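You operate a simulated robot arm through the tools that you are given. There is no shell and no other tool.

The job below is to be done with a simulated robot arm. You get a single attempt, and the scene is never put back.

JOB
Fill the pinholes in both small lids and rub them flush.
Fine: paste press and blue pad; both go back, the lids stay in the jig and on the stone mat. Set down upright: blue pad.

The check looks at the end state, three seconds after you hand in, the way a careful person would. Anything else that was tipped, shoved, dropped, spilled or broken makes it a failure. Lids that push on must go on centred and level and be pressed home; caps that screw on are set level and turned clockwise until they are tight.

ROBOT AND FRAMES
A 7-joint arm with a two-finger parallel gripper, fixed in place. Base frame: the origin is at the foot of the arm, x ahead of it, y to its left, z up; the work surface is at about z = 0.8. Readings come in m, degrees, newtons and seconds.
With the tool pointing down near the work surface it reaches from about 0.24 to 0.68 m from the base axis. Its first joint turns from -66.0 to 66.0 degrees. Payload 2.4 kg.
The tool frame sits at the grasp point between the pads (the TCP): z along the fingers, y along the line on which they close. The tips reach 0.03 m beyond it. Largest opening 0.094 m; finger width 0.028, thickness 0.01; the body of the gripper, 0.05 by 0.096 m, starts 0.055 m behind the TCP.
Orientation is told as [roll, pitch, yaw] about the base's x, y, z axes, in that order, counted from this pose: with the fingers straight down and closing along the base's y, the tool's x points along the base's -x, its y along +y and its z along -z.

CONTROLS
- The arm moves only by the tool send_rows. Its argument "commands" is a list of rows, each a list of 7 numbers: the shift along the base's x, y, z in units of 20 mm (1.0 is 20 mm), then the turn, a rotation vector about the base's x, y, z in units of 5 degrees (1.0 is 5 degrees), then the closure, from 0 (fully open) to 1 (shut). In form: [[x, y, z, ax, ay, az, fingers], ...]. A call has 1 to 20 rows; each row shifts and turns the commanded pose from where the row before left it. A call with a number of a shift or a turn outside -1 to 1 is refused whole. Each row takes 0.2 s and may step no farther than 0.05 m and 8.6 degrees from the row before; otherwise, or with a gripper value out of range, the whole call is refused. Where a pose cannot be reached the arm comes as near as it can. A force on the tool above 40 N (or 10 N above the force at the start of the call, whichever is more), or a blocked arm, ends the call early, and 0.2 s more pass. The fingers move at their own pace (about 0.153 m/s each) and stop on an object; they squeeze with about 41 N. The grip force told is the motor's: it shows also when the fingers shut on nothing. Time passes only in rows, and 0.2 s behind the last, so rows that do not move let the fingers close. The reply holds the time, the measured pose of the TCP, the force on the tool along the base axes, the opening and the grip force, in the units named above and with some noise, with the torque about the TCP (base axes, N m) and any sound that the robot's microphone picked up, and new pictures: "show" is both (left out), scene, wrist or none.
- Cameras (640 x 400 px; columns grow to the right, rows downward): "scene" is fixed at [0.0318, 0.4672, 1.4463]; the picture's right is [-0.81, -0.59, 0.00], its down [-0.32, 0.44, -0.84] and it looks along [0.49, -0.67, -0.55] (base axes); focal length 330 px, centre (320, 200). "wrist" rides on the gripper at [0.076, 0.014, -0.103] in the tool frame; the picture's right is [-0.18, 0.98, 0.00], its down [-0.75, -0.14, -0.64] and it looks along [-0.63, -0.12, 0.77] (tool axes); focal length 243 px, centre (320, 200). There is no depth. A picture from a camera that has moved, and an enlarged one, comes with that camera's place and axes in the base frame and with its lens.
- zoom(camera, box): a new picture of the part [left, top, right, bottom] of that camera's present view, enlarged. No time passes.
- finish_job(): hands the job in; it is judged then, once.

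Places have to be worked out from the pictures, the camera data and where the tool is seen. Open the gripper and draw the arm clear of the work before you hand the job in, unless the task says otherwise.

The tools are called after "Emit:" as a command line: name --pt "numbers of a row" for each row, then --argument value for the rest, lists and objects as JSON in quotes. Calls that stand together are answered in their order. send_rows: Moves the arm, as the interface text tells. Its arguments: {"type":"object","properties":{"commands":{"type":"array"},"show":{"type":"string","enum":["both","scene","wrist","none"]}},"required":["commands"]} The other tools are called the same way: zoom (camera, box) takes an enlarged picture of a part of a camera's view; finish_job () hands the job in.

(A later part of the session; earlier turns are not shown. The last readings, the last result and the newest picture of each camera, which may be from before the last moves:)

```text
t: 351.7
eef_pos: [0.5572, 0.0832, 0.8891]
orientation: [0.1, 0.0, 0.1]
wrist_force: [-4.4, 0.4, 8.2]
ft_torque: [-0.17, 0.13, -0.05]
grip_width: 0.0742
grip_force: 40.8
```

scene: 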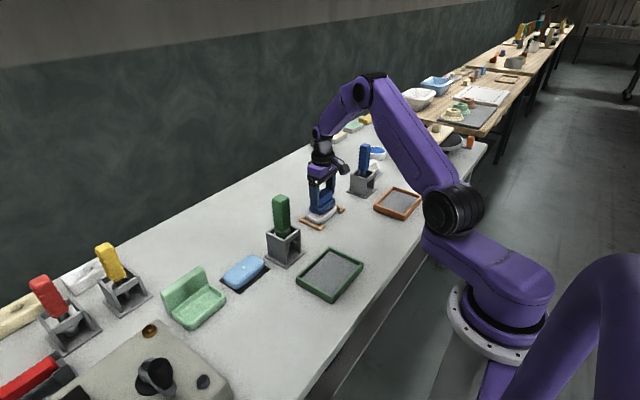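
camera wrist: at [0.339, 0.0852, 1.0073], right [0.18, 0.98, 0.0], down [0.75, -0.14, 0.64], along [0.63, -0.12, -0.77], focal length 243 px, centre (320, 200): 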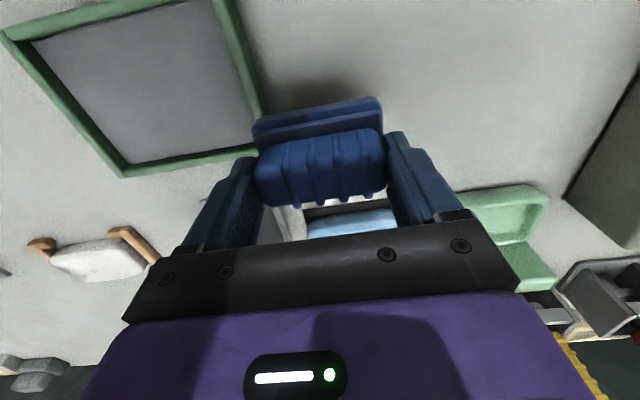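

About 9 N. I now rub in circles of ~8 mm radius.

Emit:
send_rows --pt "0.4 0 0 0 0 0 1" --pt "-0.117 0.283 0 0 0 0 1" --pt "-0.283 0.117 0 0 0 0 1" --pt "-0.283 -0.117 0 0 0 0 1" --pt "-0.117 -0.283 0 0 0 0 1" --pt "0.117 -0.283 0 0 0 0 1" --pt "0.283 -0.117 0 0 0 0 1" --pt "0.283 0.117 0 0 0 0 1" --pt "0.117 0.283 0 0 0 0 1" --show "none"

Emit:
send_rows --pt "-0.117 0.283 0 0 0 0 1" --pt "-0.283 0.117 0 0 0 0 1" --pt "-0.283 -0.117 0 0 0 0 1" --pt "-0.117 -0.283 0 0 0 0 1" --pt "0.117 -0.283 0 0 0 0 1" --pt "0.283 -0.117 0 0 0 0 1" --pt "0.283 0.117 0 0 0 0 1" --pt "0.117 0.283 0 0 0 0 1" --show "none"

Emit:
zoom --camera "scene" --box '[205, 225, 285, 295]'

```text
t: 353.7
eef_pos: [0.5675, 0.0786, 0.8902]
orientation: [0.0, -0.1, -0.2]
wrist_force: [-5.2, -12.6, 26.6]
ft_torque: [-0.34, 0.44, 0.12]
grip_width: 0.0742
grip_force: 41.5
```

```text
t: 355.2
eef_pos: [0.5575, 0.0757, 0.8897]
orientation: [0.0, 0.2, 0.0]
wrist_force: [-0.9, 0.4, 5.6]
ft_torque: [0.06, -0.08, 0.01]
grip_width: 0.074
grip_force: 41.2
stopped in row 7: the force on the tool passed its limit at 45 N (the readings are from after the stop); the commanded pose is now the measured one
```

```text
5.71 times, centred on (245, 260) of scene
camera zoom: at [0.0317, 0.4672, 1.4463], right [-0.81, -0.59, 0.0], down [-0.32, 0.44, -0.84], along [0.49, -0.67, -0.55], focal length 1884 px, centre (749, -143)
```

zoom: 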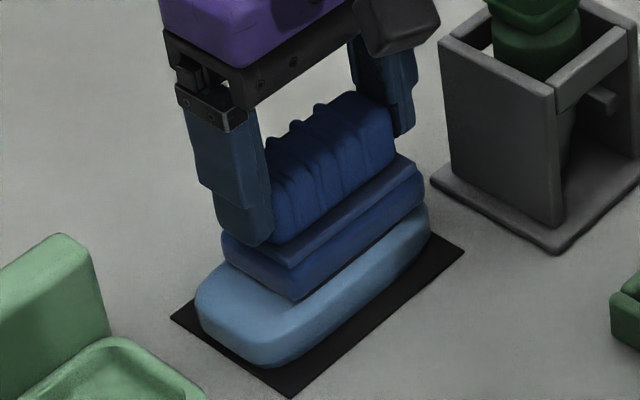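

Spike again, but the lid is unmoved and the residual press is ~6 N. I continue circling gently from here, easing the height a touch.

Emit:
send_rows --pt "0.283 0.117 0.01 0 0 0 1" --pt "0.117 0.283 0 0 0 0 1" --pt "-0.117 0.283 0 0 0 0 1" --pt "-0.283 0.117 0 0 0 0 1" --show "none"

Emit:
send_rows --pt "-0.283 -0.117 0 0 0 0 1" --pt "-0.117 -0.283 0 0 0 0 1" --pt "0.117 -0.283 0 0 0 0 1" --pt "0.283 -0.117 0 0 0 0 1" --show "none"

```text
t: 356.2
eef_pos: [0.5594, 0.0928, 0.8901]
orientation: [0.1, 0.1, 0.1]
wrist_force: [5.6, -1.3, 9.7]
ft_torque: [-0.21, -0.63, 0.0]
grip_width: 0.0741
grip_force: 41.0
```

```text
t: 357.2
eef_pos: [0.5571, 0.0763, 0.8904]
orientation: [0.0, 0.6, 0.0]
wrist_force: [-12.3, 7.9, 31.9]
ft_torque: [0.56, -0.06, 0.2]
grip_width: 0.074
grip_force: 40.9
```

Emit:
send_rows --pt "0.283 0.117 0.035 0 0 0 1" --pt "0.117 0.283 0 0 0 0 1" --pt "-0.117 0.283 0 0 0 0 1" --pt "-0.283 0.117 0 0 0 0 1" --show "none"

Emit:
send_rows --pt "-0.283 -0.117 0 0 0 0 1" --pt "-0.117 -0.283 0 0 0 0 1" --pt "0.117 -0.283 0 0 0 0 1" --pt "0.283 -0.117 0 0 0 0 1" --show "none"

Emit:
send_rows --pt "0.283 0.117 0 0 0 0 1" --pt "0.117 0.283 0 0 0 0 1" --pt "-0.117 0.283 0 0 0 0 1" --pt "-0.283 0.117 0 0 0 0 1" --show "none"

Emit:
send_rows --pt "-0.283 -0.117 0 0 0 0 1" --pt "-0.117 -0.283 0 0 0 0 1" --pt "0.117 -0.283 0 0 0 0 1" --pt "0.283 -0.117 0 0 0 0 1" --show "none"

```text
t: 358.2
eef_pos: [0.5585, 0.0931, 0.8884]
orientation: [0.1, 0.2, 0.1]
wrist_force: [6.6, -1.6, 10.7]
ft_torque: [-0.38, -0.6, 0.12]
grip_width: 0.0744
grip_force: 40.6
```

```text
t: 359.2
eef_pos: [0.5569, 0.0755, 0.8897]
orientation: [0.0, 0.6, 0.0]
wrist_force: [-4.4, 0.9, 8.2]
ft_torque: [0.14, 0.0, 0.11]
grip_width: 0.074
grip_force: 41.1
```

```text
t: 360.2
eef_pos: [0.5576, 0.0914, 0.8909]
orientation: [0.0, 0.5, 0.0]
wrist_force: [-0.5, 0.3, -1.8]
ft_torque: [0.02, 0.03, 0.0]
grip_width: 0.0741
grip_force: 40.4
```

```text
t: 361.2
eef_pos: [0.5573, 0.0758, 0.8903]
orientation: [0.0, 0.5, 0.1]
wrist_force: [-0.1, 0.0, -1.3]
ft_torque: [-0.01, 0.02, -0.02]
grip_width: 0.0743
grip_force: 40.8
```

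I lift straight up and look at the blue cap from the overhead view used before (dome highlight test).

Emit:
send_rows --pt "0 0 0.4 0 -0.1 0 1" --pt "0 0 1 0 0 0 1" --pt "0 0 1 0 0 0 1" --pt "0 0 1 0 0 0 1" --pt "0 0 1 0 0 0 1" --pt "0.1 0 0.2 0 0 0 1" --pt "0 0 0 0 0 0 1" --show "wrist"

Emit:
zoom --camera "wrist" --box '[312, 83, 342, 103]'

```text
t: 362.8
eef_pos: [0.5599, 0.0748, 0.9837]
orientation: [0.1, 0.0, -0.1]
wrist_force: [-0.5, 0.5, -0.3]
ft_torque: [0.03, 0.01, 0.0]
grip_width: 0.0739
grip_force: 41.0
camera wrist: at [0.4841, 0.0905, 1.0861], right [0.18, 0.98, 0.0], down [0.75, -0.14, 0.64], along [0.63, -0.12, -0.77], focal length 243 px, centre (320, 200)
```

wrist: 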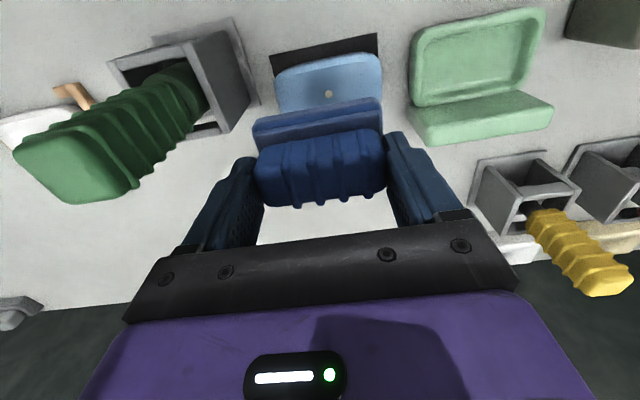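

```text
16.00 times, centred on (327, 93) of wrist
camera zoom: at [0.4841, 0.0905, 1.0861], right [0.18, 0.98, 0.0], down [0.75, -0.14, 0.64], along [0.63, -0.12, -0.77], focal length 3882 px, centre (208, 1912)
```

zoom: 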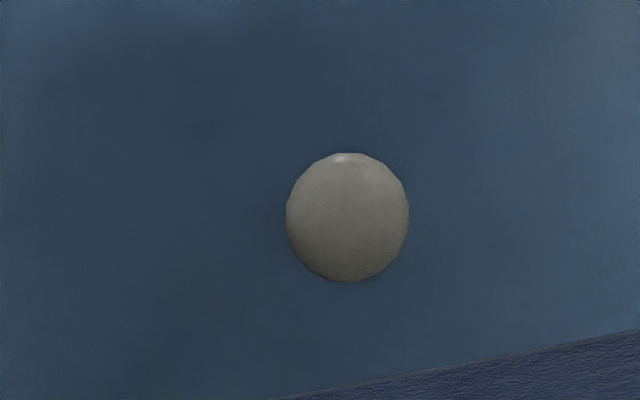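

The cap looks the same. One remaining idea: contact with a flat pad occurs at its corners, far from the hole. I'll try on the white lid with a pad corner working right over the cap. Moving back there around the stand.

Emit:
send_rows --pt "-0.95 0 0 0 0 0 1" --pt "-0.95 0 0 0 0 0 1" --pt "-0.95 0 0 0 0 0 1" --pt "-0.95 0 0 0 0 0 1" --pt "-0.95 0 0 0 0 0 1" --pt "-0.95 0 0 0 0 0 1" --pt "-0.95 0 0 0 0 0 1" --pt "0 -1 0 0 0 0 1" --pt "0 -1 0 0 0 0 1" --pt "0 -1 0 0 0 0 1" --pt "0 -1 0 0 0 0 1" --pt "0 -1 0 0 0 0 1" --pt "0 -1 0 0 0 0 1" --pt "0 -1 0 0 0 0 1" --pt "0 -1 0 0 0 0 1" --pt "0 -1 0 0 0 0 1" --pt "0 -1 0 0 0 0 1" --pt "0 -1 0 0 0 0 1" --pt "0 -1 0 0 0 0 1" --pt "0 -1 0 0 0 0 1" --show "none"

Emit:
send_rows --pt "0 -1 0 0 0 0 1" --pt "0.96 -0.4 0 0 0 0 1" --pt "0.96 0 0 0 0 0 1" --pt "0.96 0 0 0 0 0 1" --pt "0.96 0 0 0 0 0 1" --pt "0.96 0 0 0 0 0 1" --pt "0.96 0 0 0 0 0 1" --pt "0.96 0 0 0 0 0 1" --pt "0.2 0 -1 0 0 0 1" --pt "0 0 -1 0 0 0 1" --pt "0 0 -1 0 0 0 1" --pt "0 0 -1 0 0 0 1" --pt "0 0 0 0 0 0 1" --show "both"

Emit:
zoom --camera "scene" --box '[290, 180, 350, 230]'

```text
t: 367.0
eef_pos: [0.4262, -0.1845, 0.9808]
orientation: [0.0, 0.0, 0.0]
wrist_force: [-0.2, -0.2, -1.3]
ft_torque: [-0.01, -0.02, 0.0]
grip_width: 0.0741
grip_force: 41.3
```

```text
t: 369.8
eef_pos: [0.5654, -0.2132, 0.9012]
orientation: [0.0, 0.1, 0.1]
wrist_force: [-0.7, 0.1, -1.3]
ft_torque: [0.01, -0.02, -0.03]
grip_width: 0.0744
grip_force: 41.1
camera wrist: at [0.4888, -0.1982, 1.0044], right [0.18, 0.98, 0.0], down [0.75, -0.14, 0.64], along [0.63, -0.12, -0.77], focal length 243 px, centre (320, 200)
```

scene: 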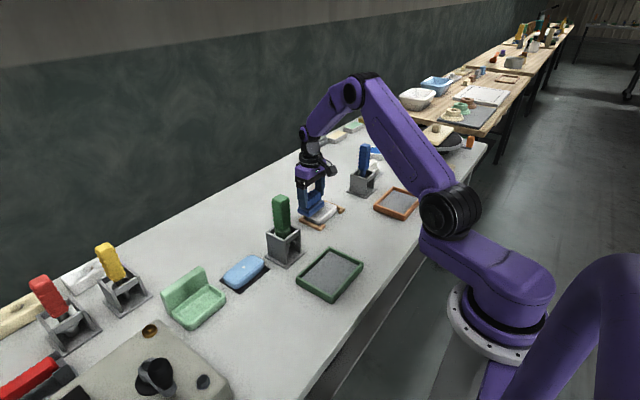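
wrist: 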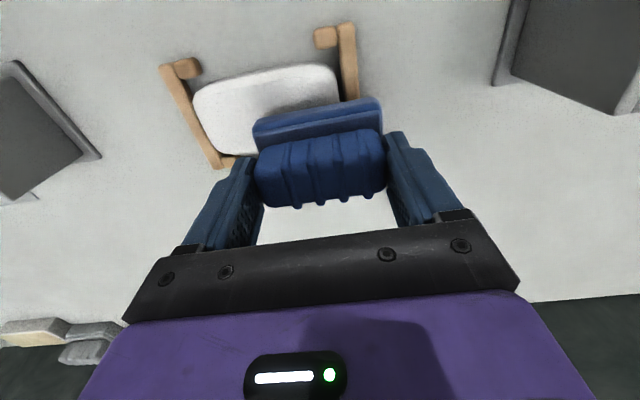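

```text
8.00 times, centred on (320, 205) of scene
camera zoom: at [0.0318, 0.4672, 1.4463], right [-0.81, -0.59, 0.0], down [-0.32, 0.44, -0.84], along [0.49, -0.67, -0.55], focal length 2637 px, centre (320, 160)
```

zoom: 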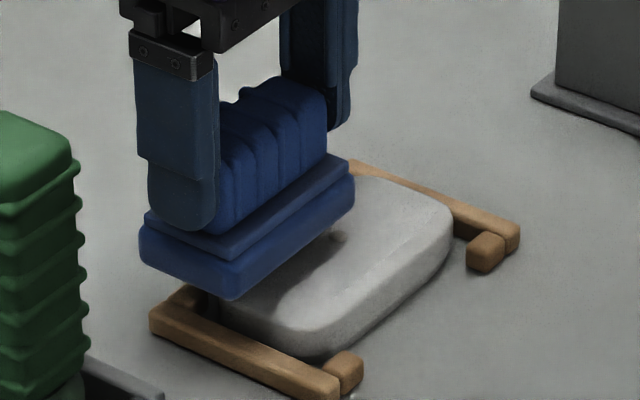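

Pad's corner is over the cap. I lower to contact here.

Emit:
send_rows --pt "0 0 -0.35 0 0 0 1" --pt "0 0 -0.15 0 0 0 1" --pt "0 0 -0.05 0 0 0 1" --pt "0 0 0 0 0 0 1" --show "none"

Emit:
send_rows --pt "0 0 -0.03 0 0 0 1" --pt "0 0 0 0 0 0 1" --show "none"

Emit:
send_rows --pt "0 0 -0.03 0 0 0 1" --pt "0 0 0 0 0 0 1" --show "none"

```text
t: 370.8
eef_pos: [0.5658, -0.2143, 0.8901]
orientation: [0.0, 0.0, 0.0]
wrist_force: [0.3, -0.5, -0.8]
ft_torque: [0.0, 0.01, 0.01]
grip_width: 0.0742
grip_force: 40.7
```

```text
t: 371.4
eef_pos: [0.5654, -0.2129, 0.8908]
orientation: [0.0, 0.1, -0.1]
wrist_force: [0.4, 0.1, -1.4]
ft_torque: [-0.02, 0.0, -0.02]
grip_width: 0.0739
grip_force: 41.3
```

```text
t: 372.0
eef_pos: [0.5642, -0.213, 0.89]
orientation: [0.0, 0.0, 0.0]
wrist_force: [-0.2, -0.7, -1.0]
ft_torque: [-0.01, -0.01, 0.0]
grip_width: 0.0741
grip_force: 41.4
```

Emit:
send_rows --pt "0 0 -0.04 0 0 0 1" --pt "0 0 0 0 0 0 1" --show "none"

Emit:
send_rows --pt "0 0 -0.03 0 0 0 1" --pt "0 0 0 0 0 0 1" --show "none"

```text
t: 372.6
eef_pos: [0.5647, -0.2129, 0.8888]
orientation: [0.1, 0.0, 0.0]
wrist_force: [-0.2, -0.4, -1.1]
ft_torque: [0.01, 0.0, 0.03]
grip_width: 0.0742
grip_force: 41.1
```

```text
t: 373.2
eef_pos: [0.5654, -0.2117, 0.8883]
orientation: [0.1, 0.0, 0.0]
wrist_force: [0.0, -1.1, -1.1]
ft_torque: [0.05, 0.0, 0.01]
grip_width: 0.0739
grip_force: 41.3
```

Emit:
send_rows --pt "0 0 -0.03 0 0 0 1" --pt "0 0 0 0 0 0 1" --show "none"

Emit:
send_rows --pt "0 0 -0.02 0 0 0 1" --pt "0 0 0 0 0 0 1" --show "none"

```text
t: 373.8
eef_pos: [0.5646, -0.2124, 0.8891]
orientation: [0.1, 0.0, 0.1]
wrist_force: [-2.5, 0.9, 4.1]
ft_torque: [0.16, 0.24, 0.03]
grip_width: 0.0743
grip_force: 41.4
```

```text
t: 374.4
eef_pos: [0.5646, -0.2132, 0.8874]
orientation: [0.0, -0.1, -0.1]
wrist_force: [-1.8, -0.1, 8.5]
ft_torque: [0.16, 0.23, 0.01]
grip_width: 0.0741
grip_force: 41.1
```

Contact ~9 N with the corner region over the cap. I rub with short strokes in y and x here.

Emit:
send_rows --pt "0 0.3 0 0 0 0 1" --pt "0 -0.3 0 0 0 0 1" --pt "0 -0.3 0 0 0 0 1" --pt "0 0.3 0 0 0 0 1" --pt "0 0.3 0 0 0 0 1" --pt "0 -0.3 0 0 0 0 1" --pt "0 -0.3 0 0 0 0 1" --pt "0 0.3 0 0 0 0 1" --show "none"

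Emit:
send_rows --pt "0.2 0.2 0.005 0 0 0 1" --pt "-0.2 -0.2 0 0 0 0 1" --pt "-0.2 -0.2 0 0 0 0 1" --pt "0.2 0.2 0 0 0 0 1" --pt "0.2 -0.2 0 0 0 0 1" --pt "-0.2 0.2 0 0 0 0 1" --pt "-0.2 0.2 0 0 0 0 1" --pt "0.2 -0.2 0 0 0 0 1" --show "none"

Emit:
zoom --camera "scene" --box '[300, 190, 350, 230]'

```text
t: 376.2
eef_pos: [0.5644, -0.2132, 0.8889]
orientation: [0.0, -0.1, -0.1]
wrist_force: [0.3, -4.2, 8.3]
ft_torque: [-0.14, 0.08, 0.03]
grip_width: 0.0739
grip_force: 41.3
```

```text
t: 378.0
eef_pos: [0.5652, -0.2111, 0.8882]
orientation: [0.1, 0.1, 0.1]
wrist_force: [-3.6, 4.5, 9.7]
ft_torque: [0.08, 0.06, -0.02]
grip_width: 0.0741
grip_force: 41.3
```

```text
10.00 times, centred on (325, 210) of scene
camera zoom: at [0.0315, 0.4674, 1.4463], right [-0.81, -0.59, 0.0], down [-0.32, 0.44, -0.84], along [0.49, -0.67, -0.55], focal length 3296 px, centre (270, 100)
```

zoom: 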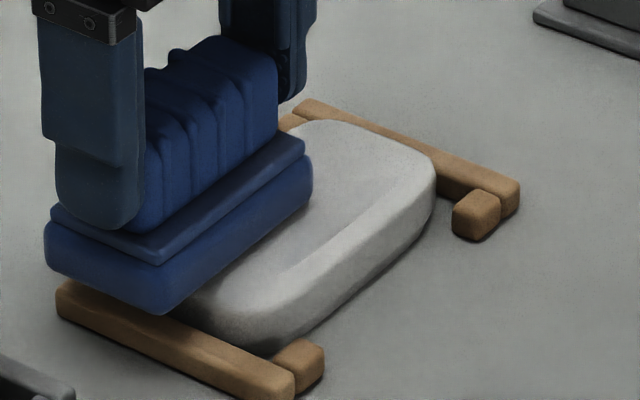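

I lift and look at the white cap from the overhead pose used at t≈195 for its shading.

Emit:
send_rows --pt "0 0 0.4 0 0 0 1" --pt "0 0 1 0 0 0 1" --pt "0 0 1 0 0 0 1" --pt "-0.4 -1 1 0 0 0 1" --pt "-0.4 -1 1 0 0 0 1" --pt "0 0 0.35 0 0 0 1" --pt "0 0 0 0 0 0 1" --show "none"

Emit:
zoom --camera "wrist" --box '[308, 85, 338, 105]'

```text
t: 379.6
eef_pos: [0.5474, -0.2537, 0.9822]
orientation: [0.0, 0.0, 0.0]
wrist_force: [-0.1, -0.3, -1.5]
ft_torque: [0.01, 0.02, 0.0]
grip_width: 0.074
grip_force: 41.2
```

```text
16.00 times, centred on (323, 95) of wrist
camera zoom: at [0.4709, -0.2377, 1.0845], right [0.18, 0.98, 0.0], down [0.75, -0.14, 0.64], along [0.63, -0.12, -0.77], focal length 3882 px, centre (272, 1880)
```

zoom: 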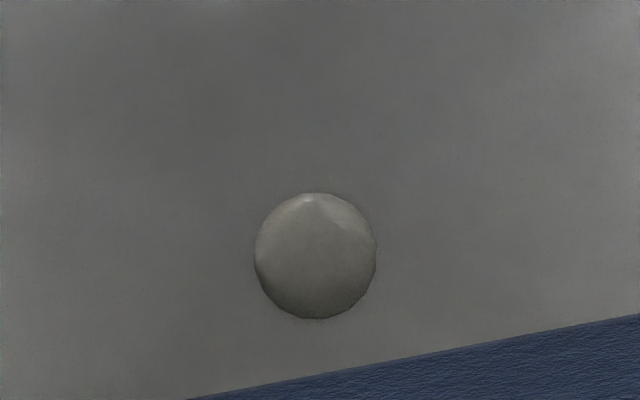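

Still a dome. Before deciding, I want to see the pad's working face. I take it up to free space and roll the wrist so the underside faces the scene camera.

Emit:
send_rows --pt "0 0 1 0 0 0 1" --pt "0 0 1 0 0 0 1" --pt "0 0 1 0 0 0 1" --pt "0 0 1 0 0 0 1" --pt "0 0 1 0 0 0 1" --pt "0 0 1 0 0 0 1" --pt "0 0 1 0 0 0 1" --pt "-0.6 1 0 0 0 0 1" --pt "-0.6 1 0 0 0 0 1" --pt "-0.6 1 0 0 0 0 1" --pt "-0.6 1 0 0 0 0 1" --pt "-0.6 1 0 0 0 0 1" --pt "-0.6 1 0 0 0 0 1" --pt "-0.6 1 0 0 0 0 1" --pt "0 1 0 0 0 0 1" --pt "0 1 0 0 0 0 1" --pt "0 1 0 0 0 0 1" --pt "0 1 0 0 0 0 1" --pt "0 1 0 0 0 0 1" --show "none"

Emit:
send_rows --pt "0 0 0 1 0 0 1" --pt "0 0 0 1 0 0 1" --pt "0 0 0 1 0 0 1" --pt "0 0 0 1 0 0 1" --pt "0 0 0 1 0 0 1" --pt "0 0 0 1 0 0 1" --pt "0 0 0 1 0 0 1" --pt "0 0 0 1 0 0 1" --pt "0 0 0 1 0 0 1" --pt "0 0 0 1 0 0 1" --pt "0 0 0 1 0 0 1" --pt "0 0 0 1 0 0 1" --pt "0 0 0 0 0 0 1" --show "scene"

```text
t: 383.6
eef_pos: [0.4621, -0.0116, 1.1209]
orientation: [0.1, 0.0, 0.0]
wrist_force: [0.3, 0.3, -1.5]
ft_torque: [0.0, 0.0, -0.02]
grip_width: 0.0741
grip_force: 40.6
```

```text
t: 386.4
eef_pos: [0.466, -0.0117, 1.1233]
orientation: [60.1, 0.0, 0.0]
wrist_force: [-0.1, 0.4, -1.0]
ft_torque: [0.01, -0.02, 0.0]
grip_width: 0.0742
grip_force: 40.8
```

scene: 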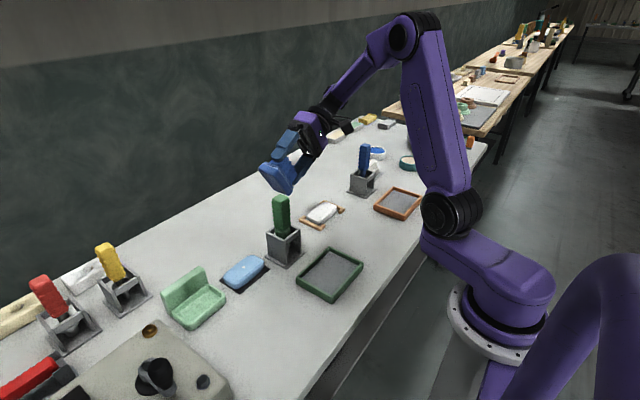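

Roll of 60° worked. I zoom on the pad's underside.

Emit:
zoom --camera "scene" --box '[250, 140, 320, 200]'

Emit:
send_rows --pt "0 0 0 1 0 0 1" --pt "0 0 0 1 0 0 1" --pt "0 0 0 1 0 0 1" --pt "0 0 0 0 0 0 1" --show "scene"

Emit:
zoom --camera "scene" --box '[250, 140, 320, 200]'

```text
6.67 times, centred on (285, 170) of scene
camera zoom: at [0.0318, 0.4672, 1.4463], right [-0.81, -0.59, 0.0], down [-0.32, 0.44, -0.84], along [0.49, -0.67, -0.55], focal length 2198 px, centre (553, 400)
```

zoom: 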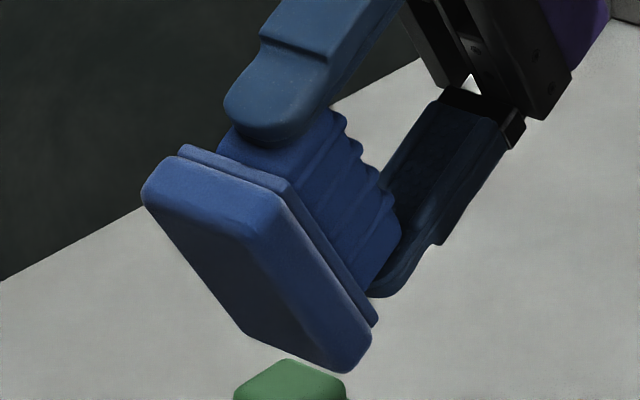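

```text
t: 387.4
eef_pos: [0.466, -0.0121, 1.1228]
orientation: [75.1, 0.0, 0.0]
wrist_force: [0.5, 0.1, -1.5]
ft_torque: [-0.07, 0.03, 0.04]
grip_width: 0.074
grip_force: 40.8
```

scene: 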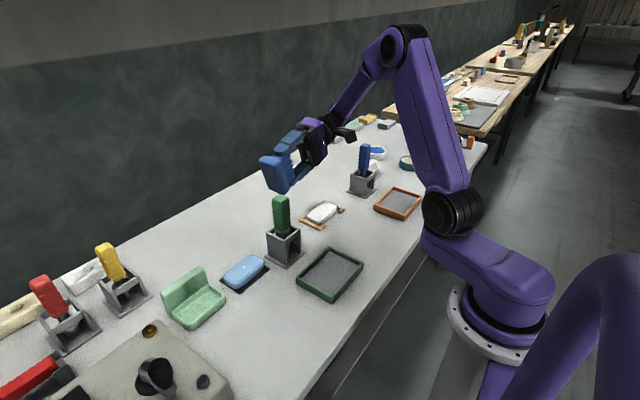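

```text
6.67 times, centred on (285, 170) of scene
camera zoom: at [0.0318, 0.4672, 1.4463], right [-0.81, -0.59, 0.0], down [-0.32, 0.44, -0.84], along [0.49, -0.67, -0.55], focal length 2198 px, centre (553, 400)
```

zoom: 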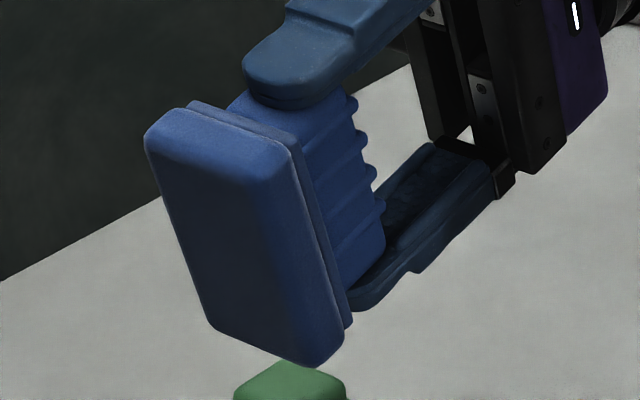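

The underside is a plain flat pad, as expected. I roll back to level and will do one more long, gentle, uninterrupted rubbing session on each lid at light pressure (3–6 N), since high-force spikes may have been spoiling it.

Emit:
send_rows --pt "0 0 0 -1 0 0 1" --pt "0 0 0 -1 0 0 1" --pt "0 0 0 -1 0 0 1" --pt "0 0 0 -1 0 0 1" --pt "0 0 0 -1 0 0 1" --pt "0 0 0 -1 0 0 1" --pt "0 0 0 -1 0 0 1" --pt "0 0 0 -1 0 0 1" --pt "0 0 0 -1 0 0 1" --pt "0 0 0 -1 0 0 1" --pt "0 0 0 -1 0 0 1" --pt "0 0 0 -1 0 0 1" --pt "0 0 0 -1 0 0 1" --pt "0 0 0 -1 0 0 1" --pt "0 0 0 -1 0 0 1" --pt "0 0 0 0 0 0 1" --show "none"

Emit:
send_rows --pt "0.3 -1 0 0 0 0 1" --pt "0.3 -1 0 0 0 0 1" --pt "0.3 -1 0 0 0 0 1" --pt "0.3 -1 0 0 0 0 1" --pt "0.3 -1 0 0 0 0 1" --pt "0.3 -1 0 0 0 0 1" --pt "0.3 -1 0 0 0 0 1" --pt "0.3 -1 0 0 0 0 1" --pt "0.4 -1 0 0 0 0 1" --pt "0.4 -1 0 0 0 0 1" --pt "0.4 -1 0 0 0 0 1" --pt "0.4 -0.9 0 0 0 0 1" --pt "0 0 -1 0 0 0 1" --pt "0 0 -1 0 0 0 1" --pt "0 0 -1 0 0 0 1" --pt "0 0 -1 0 0 0 1" --pt "0 0 -1 0 0 0 1" --pt "0 0 -1 0 0 0 1" --pt "0 0 -1 0 0 0 1" --pt "0 0 -1 0 0 0 1" --show "wrist"

```text
t: 390.8
eef_pos: [0.4658, -0.0121, 1.1218]
orientation: [-0.1, -0.1, -0.1]
wrist_force: [0.0, -0.3, -1.5]
ft_torque: [-0.02, 0.02, 0.0]
grip_width: 0.0741
grip_force: 41.0
```

```text
t: 395.0
eef_pos: [0.5445, -0.2504, 0.9619]
orientation: [0.0, 0.0, 0.0]
wrist_force: [0.0, -0.5, -1.3]
ft_torque: [0.02, -0.04, 0.01]
grip_width: 0.0742
grip_force: 41.2
camera wrist: at [0.4673, -0.2355, 1.0653], right [0.18, 0.98, 0.0], down [0.75, -0.14, 0.64], along [0.63, -0.12, -0.77], focal length 243 px, centre (320, 200)
```

wrist: 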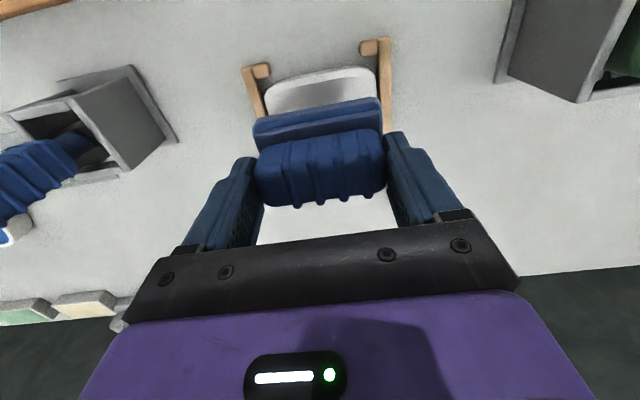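

Emit:
send_rows --pt "0.15 0 -1 0 0 0 1" --pt "0 0.05 -1 0 0 0 1" --pt "0 0 -1 0 0 0 1" --pt "0 0 -0.4 0 0 0 1" --pt "0 0 -0.1 0 0 0 1" --pt "0 0 -0.05 0 0 0 1" --pt "0 0 0 0 0 0 1" --show "none"

Emit:
send_rows --pt "0 0 -0.03 0 0 0 1" --pt "0 0 0 0 0 0 1" --show "none"

Emit:
send_rows --pt "0 0 -0.03 0 0 0 1" --pt "0 0 0 0 0 0 1" --show "none"

```text
t: 396.6
eef_pos: [0.5467, -0.2499, 0.8906]
orientation: [0.0, 0.0, 0.0]
wrist_force: [-0.3, -0.3, -0.8]
ft_torque: [0.01, -0.01, -0.01]
grip_width: 0.0741
grip_force: 41.3
```

```text
t: 397.2
eef_pos: [0.5472, -0.2488, 0.8921]
orientation: [0.0, 0.0, -0.1]
wrist_force: [0.2, 0.0, -1.2]
ft_torque: [0.01, -0.01, -0.01]
grip_width: 0.0741
grip_force: 40.9
```

```text
t: 397.8
eef_pos: [0.5482, -0.2493, 0.8911]
orientation: [-0.1, 0.0, -0.1]
wrist_force: [0.1, -0.4, -1.8]
ft_torque: [-0.01, 0.0, 0.03]
grip_width: 0.074
grip_force: 41.0
```

Emit:
send_rows --pt "0 0 -0.04 0 0 0 1" --pt "0 0 -0.03 0 0 0 1" --pt "0 0 0 0 0 0 1" --show "none"

Emit:
send_rows --pt "0 0 -0.03 0 0 0 1" --pt "0 0 0 0 0 0 1" --show "none"

Emit:
send_rows --pt "0 0 -0.02 0 0 0 1" --pt "0 0 0 0 0 0 1" --show "none"

```text
t: 398.6
eef_pos: [0.5495, -0.2491, 0.8898]
orientation: [0.1, 0.0, -0.1]
wrist_force: [-0.5, 0.2, -0.7]
ft_torque: [-0.03, -0.01, -0.02]
grip_width: 0.0741
grip_force: 41.1
```

```text
t: 399.2
eef_pos: [0.5477, -0.2498, 0.8884]
orientation: [0.1, 0.0, 0.1]
wrist_force: [0.0, -0.2, -1.5]
ft_torque: [0.03, -0.01, 0.02]
grip_width: 0.0738
grip_force: 41.1
```

```text
t: 399.8
eef_pos: [0.5483, -0.2487, 0.8882]
orientation: [0.0, -0.1, 0.0]
wrist_force: [-2.8, -0.3, 5.6]
ft_torque: [0.13, -0.08, 0.02]
grip_width: 0.074
grip_force: 41.5
```

Light contact ~6 N. Gentle strokes now, trimming between calls.

Emit:
send_rows --pt "0 0.3 0.005 0 0 0 1" --pt "0 0.3 0 0 0 0 1" --pt "0 -0.3 0 0 0 0 1" --pt "0 -0.3 0 0 0 0 1" --pt "0 -0.3 0 0 0 0 1" --pt "0 -0.3 0 0 0 0 1" --pt "0 0.3 0 0 0 0 1" --pt "0 0.3 0 0 0 0 1" --show "none"

Emit:
send_rows --pt "0 0.3 0 0 0 0 1" --pt "0 0.3 0 0 0 0 1" --pt "0 -0.3 0 0 0 0 1" --pt "0 -0.3 0 0 0 0 1" --pt "0 -0.3 0 0 0 0 1" --pt "0 -0.3 0 0 0 0 1" --pt "0 0.3 0 0 0 0 1" --pt "0 0.3 0 0 0 0 1" --show "none"

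```text
t: 401.6
eef_pos: [0.5499, -0.2487, 0.888]
orientation: [0.0, 0.0, 0.0]
wrist_force: [-0.3, -2.3, 4.3]
ft_torque: [-0.08, -0.12, -0.04]
grip_width: 0.0741
grip_force: 41.0
```

```text
t: 403.4
eef_pos: [0.548, -0.2496, 0.8883]
orientation: [0.1, 0.1, 0.0]
wrist_force: [-0.2, -1.7, 2.9]
ft_torque: [-0.07, -0.06, -0.02]
grip_width: 0.074
grip_force: 41.3
```

Steady 4–5 N. I keep this going for several more calls.

Emit:
send_rows --pt "0 0.3 -0.003 0 0 0 1" --pt "0 0.3 0 0 0 0 1" --pt "0 -0.3 0 0 0 0 1" --pt "0 -0.3 0 0 0 0 1" --pt "0 -0.3 0 0 0 0 1" --pt "0 -0.3 0 0 0 0 1" --pt "0 0.3 0 0 0 0 1" --pt "0 0.3 0 0 0 0 1" --pt "0 0.3 0 0 0 0 1" --pt "0 0.3 0 0 0 0 1" --pt "0 -0.3 0 0 0 0 1" --pt "0 -0.3 0 0 0 0 1" --pt "0 -0.3 0 0 0 0 1" --pt "0 -0.3 0 0 0 0 1" --pt "0 0.3 0 0 0 0 1" --pt "0 0.3 0 0 0 0 1" --show "none"

Emit:
send_rows --pt "0 0.3 -0.003 0 0 0 1" --pt "0 0.3 0 0 0 0 1" --pt "0 -0.3 0 0 0 0 1" --pt "0 -0.3 0 0 0 0 1" --pt "0 -0.3 0 0 0 0 1" --pt "0 -0.3 0 0 0 0 1" --pt "0 0.3 0 0 0 0 1" --pt "0 0.3 0 0 0 0 1" --pt "0 0.3 0 0 0 0 1" --pt "0 0.3 0 0 0 0 1" --pt "0 -0.3 0 0 0 0 1" --pt "0 -0.3 0 0 0 0 1" --pt "0 -0.3 0 0 0 0 1" --pt "0 -0.3 0 0 0 0 1" --pt "0 0.3 0 0 0 0 1" --pt "0 0.3 0 0 0 0 1" --show "none"

Emit:
send_rows --pt "0 0.3 -0.003 0 0 0 1" --pt "0 0.3 0 0 0 0 1" --pt "0 -0.3 0 0 0 0 1" --pt "0 -0.3 0 0 0 0 1" --pt "0 -0.3 0 0 0 0 1" --pt "0 -0.3 0 0 0 0 1" --pt "0 0.3 0 0 0 0 1" --pt "0 0.3 0 0 0 0 1" --pt "0 0.3 0 0 0 0 1" --pt "0 0.3 0 0 0 0 1" --pt "0 -0.3 0 0 0 0 1" --pt "0 -0.3 0 0 0 0 1" --pt "0 -0.3 0 0 0 0 1" --pt "0 -0.3 0 0 0 0 1" --pt "0 0.3 0 0 0 0 1" --pt "0 0.3 0 0 0 0 1" --show "none"

```text
t: 406.8
eef_pos: [0.5474, -0.2493, 0.8886]
orientation: [0.1, 0.0, 0.0]
wrist_force: [-0.1, -1.8, 2.4]
ft_torque: [0.01, -0.07, -0.04]
grip_width: 0.0742
grip_force: 41.2
```

```text
t: 410.2
eef_pos: [0.5481, -0.2497, 0.8877]
orientation: [0.0, -0.1, -0.1]
wrist_force: [-1.4, -5.0, 7.5]
ft_torque: [-0.15, -0.1, -0.07]
grip_width: 0.0741
grip_force: 41.0
```

```text
t: 413.6
eef_pos: [0.547, -0.2526, 0.8884]
orientation: [-0.2, -0.1, -0.2]
wrist_force: [-0.6, -10.5, 20.5]
ft_torque: [0.1, 0.1, 0.08]
grip_width: 0.0739
grip_force: 40.8
```

I lift and check the white cap from the overhead pose.

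Emit:
send_rows --pt "0 0 0.4 0 0 0 1" --pt "0 0 1 0 0 0 1" --pt "0 0 1 0 0 0 1" --pt "0 -0.15 1 0 0 0 1" --pt "0 0 1 0 0 0 1" --pt "0 0 0.3 0 0 0 1" --pt "0 0 0 0 0 0 1" --show "wrist"

Emit:
zoom --camera "wrist" --box '[308, 85, 338, 105]'

```text
t: 415.2
eef_pos: [0.5481, -0.2519, 0.9822]
orientation: [0.1, 0.0, 0.0]
wrist_force: [-0.3, 0.3, -0.9]
ft_torque: [0.01, -0.01, 0.0]
grip_width: 0.074
grip_force: 41.0
camera wrist: at [0.4714, -0.2372, 1.0851], right [0.18, 0.98, 0.0], down [0.75, -0.14, 0.64], along [0.63, -0.12, -0.77], focal length 243 px, centre (320, 200)
```

wrist: 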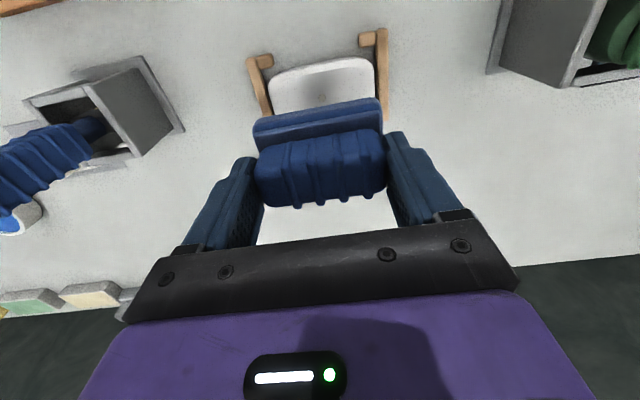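

```text
16.00 times, centred on (323, 95) of wrist
camera zoom: at [0.4714, -0.2372, 1.0851], right [0.18, 0.98, 0.0], down [0.75, -0.14, 0.64], along [0.63, -0.12, -0.77], focal length 3882 px, centre (272, 1880)
```

zoom: 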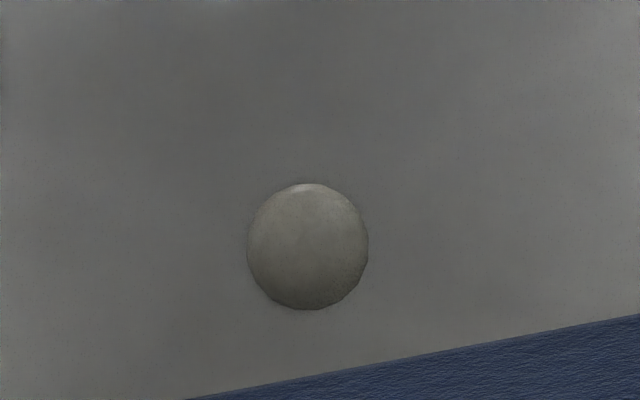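

The cap is unaffected by any kind of rubbing, which suggests the holes may not count as completely filled yet (I dosed each for only ~2 s). I'll return the pad, then press a little more paste into one hole and watch whether the cap changes.

Emit:
send_rows --pt "-0.98 0 0 0 0 0 1" --pt "-0.98 0 0 0 0 0 1" --pt "-0.98 0 0 0 0 0 1" --pt "-0.98 0 0 0 0 0 1" --pt "-0.98 0 0 0 0 0 1" --pt "-0.98 0 0 0 0 0 1" --pt "-0.98 0 0 0 0 0 1" --pt "-0.98 0 0 0 0 0 1" --pt "0 0 -1 0 0 0 1" --pt "0 0 -1 0 0 0 1" --pt "0 0 -1 0 0 0 1" --pt "0 0 -1 0 0 0 1" --pt "0 0 -1 0 0 0 1" --pt "0 0 -0.6 0 0 0 1" --pt "0 0 0 0 0 0 1" --show "wrist"

Emit:
zoom --camera "scene" --box '[338, 195, 398, 255]'

```text
t: 418.4
eef_pos: [0.3913, -0.254, 0.8683]
orientation: [0.0, 0.0, 0.0]
wrist_force: [-0.6, -0.4, -1.4]
ft_torque: [0.02, 0.03, -0.01]
grip_width: 0.074
grip_force: 41.2
camera wrist: at [0.3152, -0.2382, 0.9717], right [0.18, 0.98, 0.0], down [0.75, -0.14, 0.64], along [0.63, -0.12, -0.77], focal length 243 px, centre (320, 200)
```

wrist: 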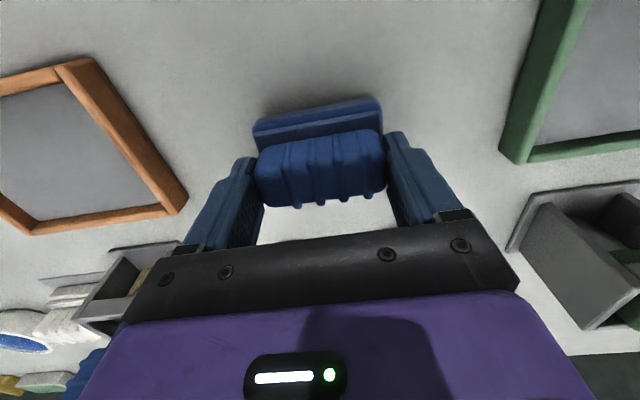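

```text
6.67 times, centred on (368, 225) of scene
camera zoom: at [0.0318, 0.4672, 1.4463], right [-0.81, -0.59, 0.0], down [-0.32, 0.44, -0.84], along [0.49, -0.67, -0.55], focal length 2198 px, centre (0, 33)
```

zoom: 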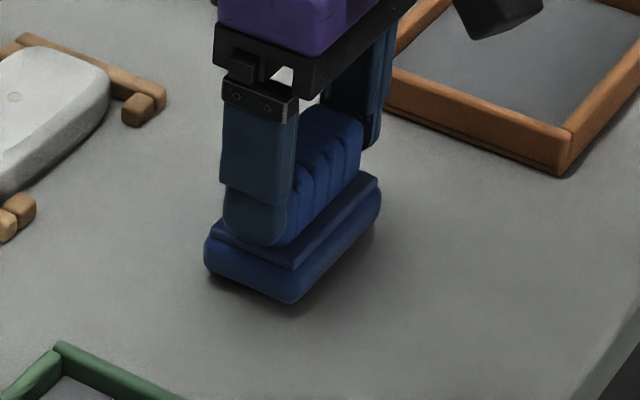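

Slight offset from home (~3 mm in y, 2 mm in x); I correct and lower gently.

Emit:
send_rows --pt "-0.1 0.15 0 0 0 0 1" --pt "0 0 -0.12 0 0 0 1" --pt "0 0 -0.08 0 0 0 1" --pt "0 0 -0.05 0 0 0 1" --pt "0 0 0 0 0 0 1" --show "none"

Emit:
send_rows --pt "0 0 -0.03 0 0 0 1" --pt "0 0 0 0 0 0 1" --show "none"

Emit:
send_rows --pt "0 0 -0.02 0 0 0 1" --pt "0 0 0 0 0 0 1" --show "none"

```text
t: 419.6
eef_pos: [0.3896, -0.2486, 0.8632]
orientation: [0.0, 0.0, 0.0]
wrist_force: [0.4, -0.4, 0.0]
ft_torque: [0.0, -0.03, -0.01]
grip_width: 0.0744
grip_force: 40.8
```

```text
t: 420.2
eef_pos: [0.3894, -0.2487, 0.8643]
orientation: [0.0, 0.1, 0.0]
wrist_force: [-0.4, 0.5, -0.7]
ft_torque: [0.0, -0.02, 0.03]
grip_width: 0.0742
grip_force: 40.7
```

```text
t: 420.8
eef_pos: [0.3882, -0.2493, 0.8633]
orientation: [0.1, 0.0, 0.0]
wrist_force: [-0.2, 0.7, -1.2]
ft_torque: [0.0, -0.01, 0.02]
grip_width: 0.0741
grip_force: 40.8
```

Emit:
send_rows --pt "0 0 -0.03 0 0 0 1" --pt "0 0 0 0 0 0 1" --show "none"

Emit:
send_rows --pt "0 0 -0.02 0 0 0 1" --pt "0 0 0 0 0 0 1" --show "none"

Emit:
send_rows --pt "0 0 -0.02 0 0 0 1" --pt "0 0 0 0 0 0 1" --show "none"

```text
t: 421.4
eef_pos: [0.3899, -0.2493, 0.8643]
orientation: [0.0, 0.0, 0.0]
wrist_force: [0.2, -0.5, -1.5]
ft_torque: [0.01, -0.01, 0.0]
grip_width: 0.0743
grip_force: 41.0
```

```text
t: 422.0
eef_pos: [0.3897, -0.2486, 0.864]
orientation: [0.0, 0.0, 0.0]
wrist_force: [0.2, 0.3, -1.0]
ft_torque: [-0.02, 0.0, 0.02]
grip_width: 0.0743
grip_force: 40.8
```

```text
t: 422.6
eef_pos: [0.3883, -0.2489, 0.8623]
orientation: [0.0, 0.0, 0.0]
wrist_force: [-0.1, 0.1, 0.7]
ft_torque: [0.0, -0.01, -0.01]
grip_width: 0.0744
grip_force: 40.9
```

The bench takes the weight (~2 N). I release and rise.

Emit:
send_rows --pt "0 0 0 0 0 0 0.3" --pt "0 0 0 0 0 0 0" --pt "0 0 0 0 0 0 0" --pt "0 0 0.5 0 0 0 0" --pt "0 0 1 0 0 0 0" --pt "0 0 1 0 0 0 0" --pt "0 0 1 0 0 0 0" --pt "0 0 1 0 0 0 0" --pt "0 0 1 0 0 0 0" --pt "0 0 1 0 0 0 0" --pt "0 0 1 0 0 0 0" --pt "0 0 0 0 0 0 0" --show "both"

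Emit:
zoom --camera "scene" --box '[348, 208, 383, 248]'

Emit:
zoom --camera "scene" --box '[318, 205, 328, 214]'

```text
t: 425.2
eef_pos: [0.3901, -0.2495, 1.0124]
orientation: [0.0, 0.0, 0.0]
wrist_force: [0.6, -0.3, 0.2]
ft_torque: [0.02, -0.03, -0.04]
grip_width: 0.0941
grip_force: 0.1
camera wrist: at [0.3141, -0.2334, 1.1154], right [0.18, 0.98, 0.0], down [0.75, -0.14, 0.64], along [0.63, -0.12, -0.77], focal length 243 px, centre (320, 200)
```

scene: 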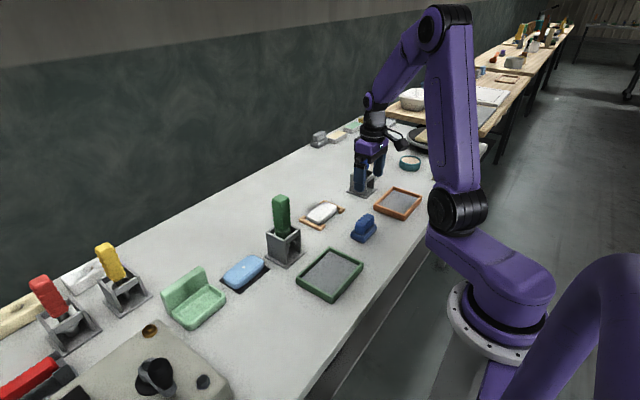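
wrist: 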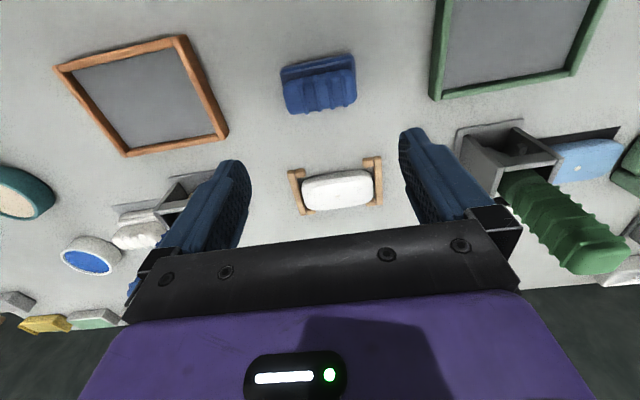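

```text
10.00 times, centred on (366, 228) of scene
camera zoom: at [0.0318, 0.4672, 1.4463], right [-0.81, -0.59, 0.0], down [-0.32, 0.44, -0.84], along [0.49, -0.67, -0.55], focal length 3296 px, centre (-135, -80)
```

zoom: 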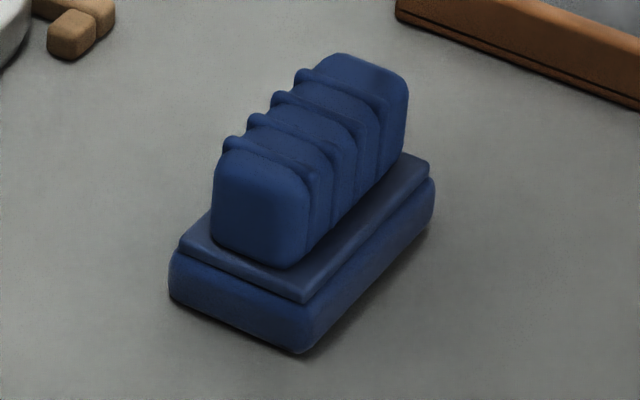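

```text
16.00 times, centred on (323, 210) of scene
camera zoom: at [0.0318, 0.4672, 1.4463], right [-0.81, -0.59, 0.0], down [-0.32, 0.44, -0.84], along [0.49, -0.67, -0.55], focal length 5274 px, centre (272, 48)
```

zoom: 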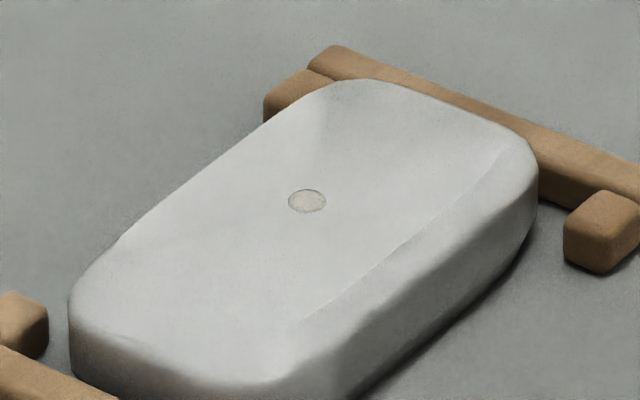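

The pad is upright at its place. Now I fetch the press again: rise and move over its handle.

Emit:
send_rows --pt "0 0 1 0 0 0 0" --pt "0 0 1 0 0 0 0" --pt "0 0 0.85 0 0 0 0" --pt "0.591 0.982 0 0 0 0 0" --pt "0.591 0.982 0 0 0 0 0" --pt "0.591 0.982 0 0 0 0 0" --pt "0.591 0.982 0 0 0 0 0" --pt "0.591 0.982 0 0 0 0 0" --pt "0.591 0.982 0 0 0 0 0" --pt "0.591 0.982 0 0 0 0 0" --pt "0.591 0.982 0 0 0 0 0" --pt "0.591 0.982 0 0 0 0 0" --pt "0.591 0.982 0 0 0 0 0" --pt "0.591 0.982 0 0 0 0 0" --pt "0 0 0 0 0 0 0" --show "wrist"

Emit:
zoom --camera "wrist" --box '[270, 30, 350, 160]'

```text
t: 428.4
eef_pos: [0.5194, -0.0339, 1.07]
orientation: [0.0, -0.1, 0.0]
wrist_force: [0.0, 0.1, -0.3]
ft_torque: [-0.02, 0.0, -0.03]
grip_width: 0.0937
grip_force: 0.0
camera wrist: at [0.4432, -0.0193, 1.1721], right [0.18, 0.98, 0.0], down [0.75, -0.14, 0.64], along [0.63, -0.12, -0.77], focal length 243 px, centre (320, 200)
```

wrist: 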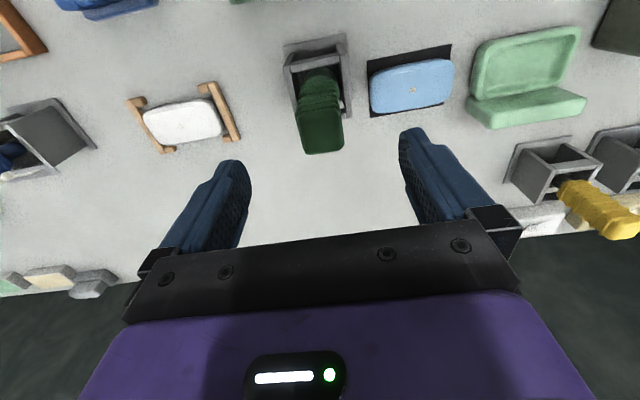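

```text
3.08 times, centred on (310, 95) of wrist
camera zoom: at [0.4432, -0.0193, 1.1721], right [0.18, 0.98, 0.0], down [0.75, -0.14, 0.64], along [0.63, -0.12, -0.77], focal length 746 px, centre (351, 523)
```

zoom: 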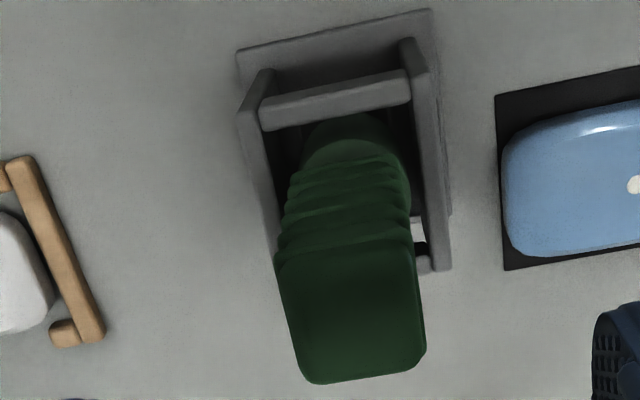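

Handle is centred between the fingers. I descend and grip it again.

Emit:
send_rows --pt "0.05 0 -1 0 0 0 0" --pt "0 0 -1 0 0 0 0" --pt "0 0 -1 0 0 0 0" --pt "0 0 -1 0 0 0 0" --pt "0 0 -1 0 0 0 0" --pt "0 0 -1 0 0 0 0" --pt "0 0 -0.1 0 0 0 0" --pt "0 0 0 0 0 0 0" --show "wrist"

Emit:
send_rows --pt "0 0 0 0 0 0 0.4" --pt "0 0 0 0 0 0 1" --pt "0 0 0 0 0 0 1" --pt "0 0 0 0 0 0 1" --show "none"

```text
t: 430.2
eef_pos: [0.52, -0.0335, 0.9473]
orientation: [0.0, 0.0, 0.0]
wrist_force: [-0.2, 0.0, -0.1]
ft_torque: [0.0, 0.02, 0.01]
grip_width: 0.0943
grip_force: 0.1
camera wrist: at [0.4431, -0.0186, 1.0501], right [0.18, 0.98, 0.0], down [0.75, -0.14, 0.64], along [0.63, -0.12, -0.77], focal length 243 px, centre (320, 200)
```

wrist: 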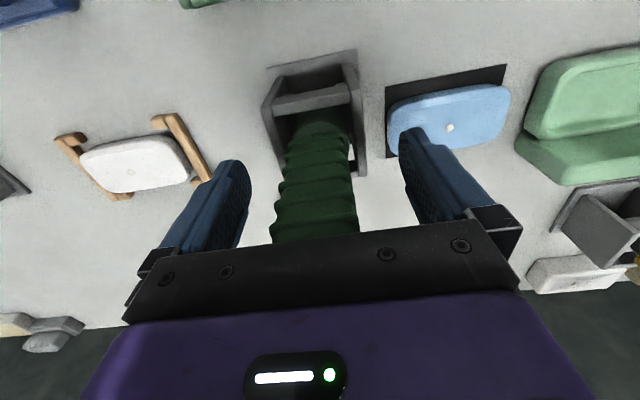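

```text
t: 431.2
eef_pos: [0.5199, -0.0338, 0.9471]
orientation: [0.0, 0.0, 0.0]
wrist_force: [-0.8, -1.5, 0.0]
ft_torque: [-0.18, -0.03, -0.01]
grip_width: 0.038
grip_force: 40.9
```

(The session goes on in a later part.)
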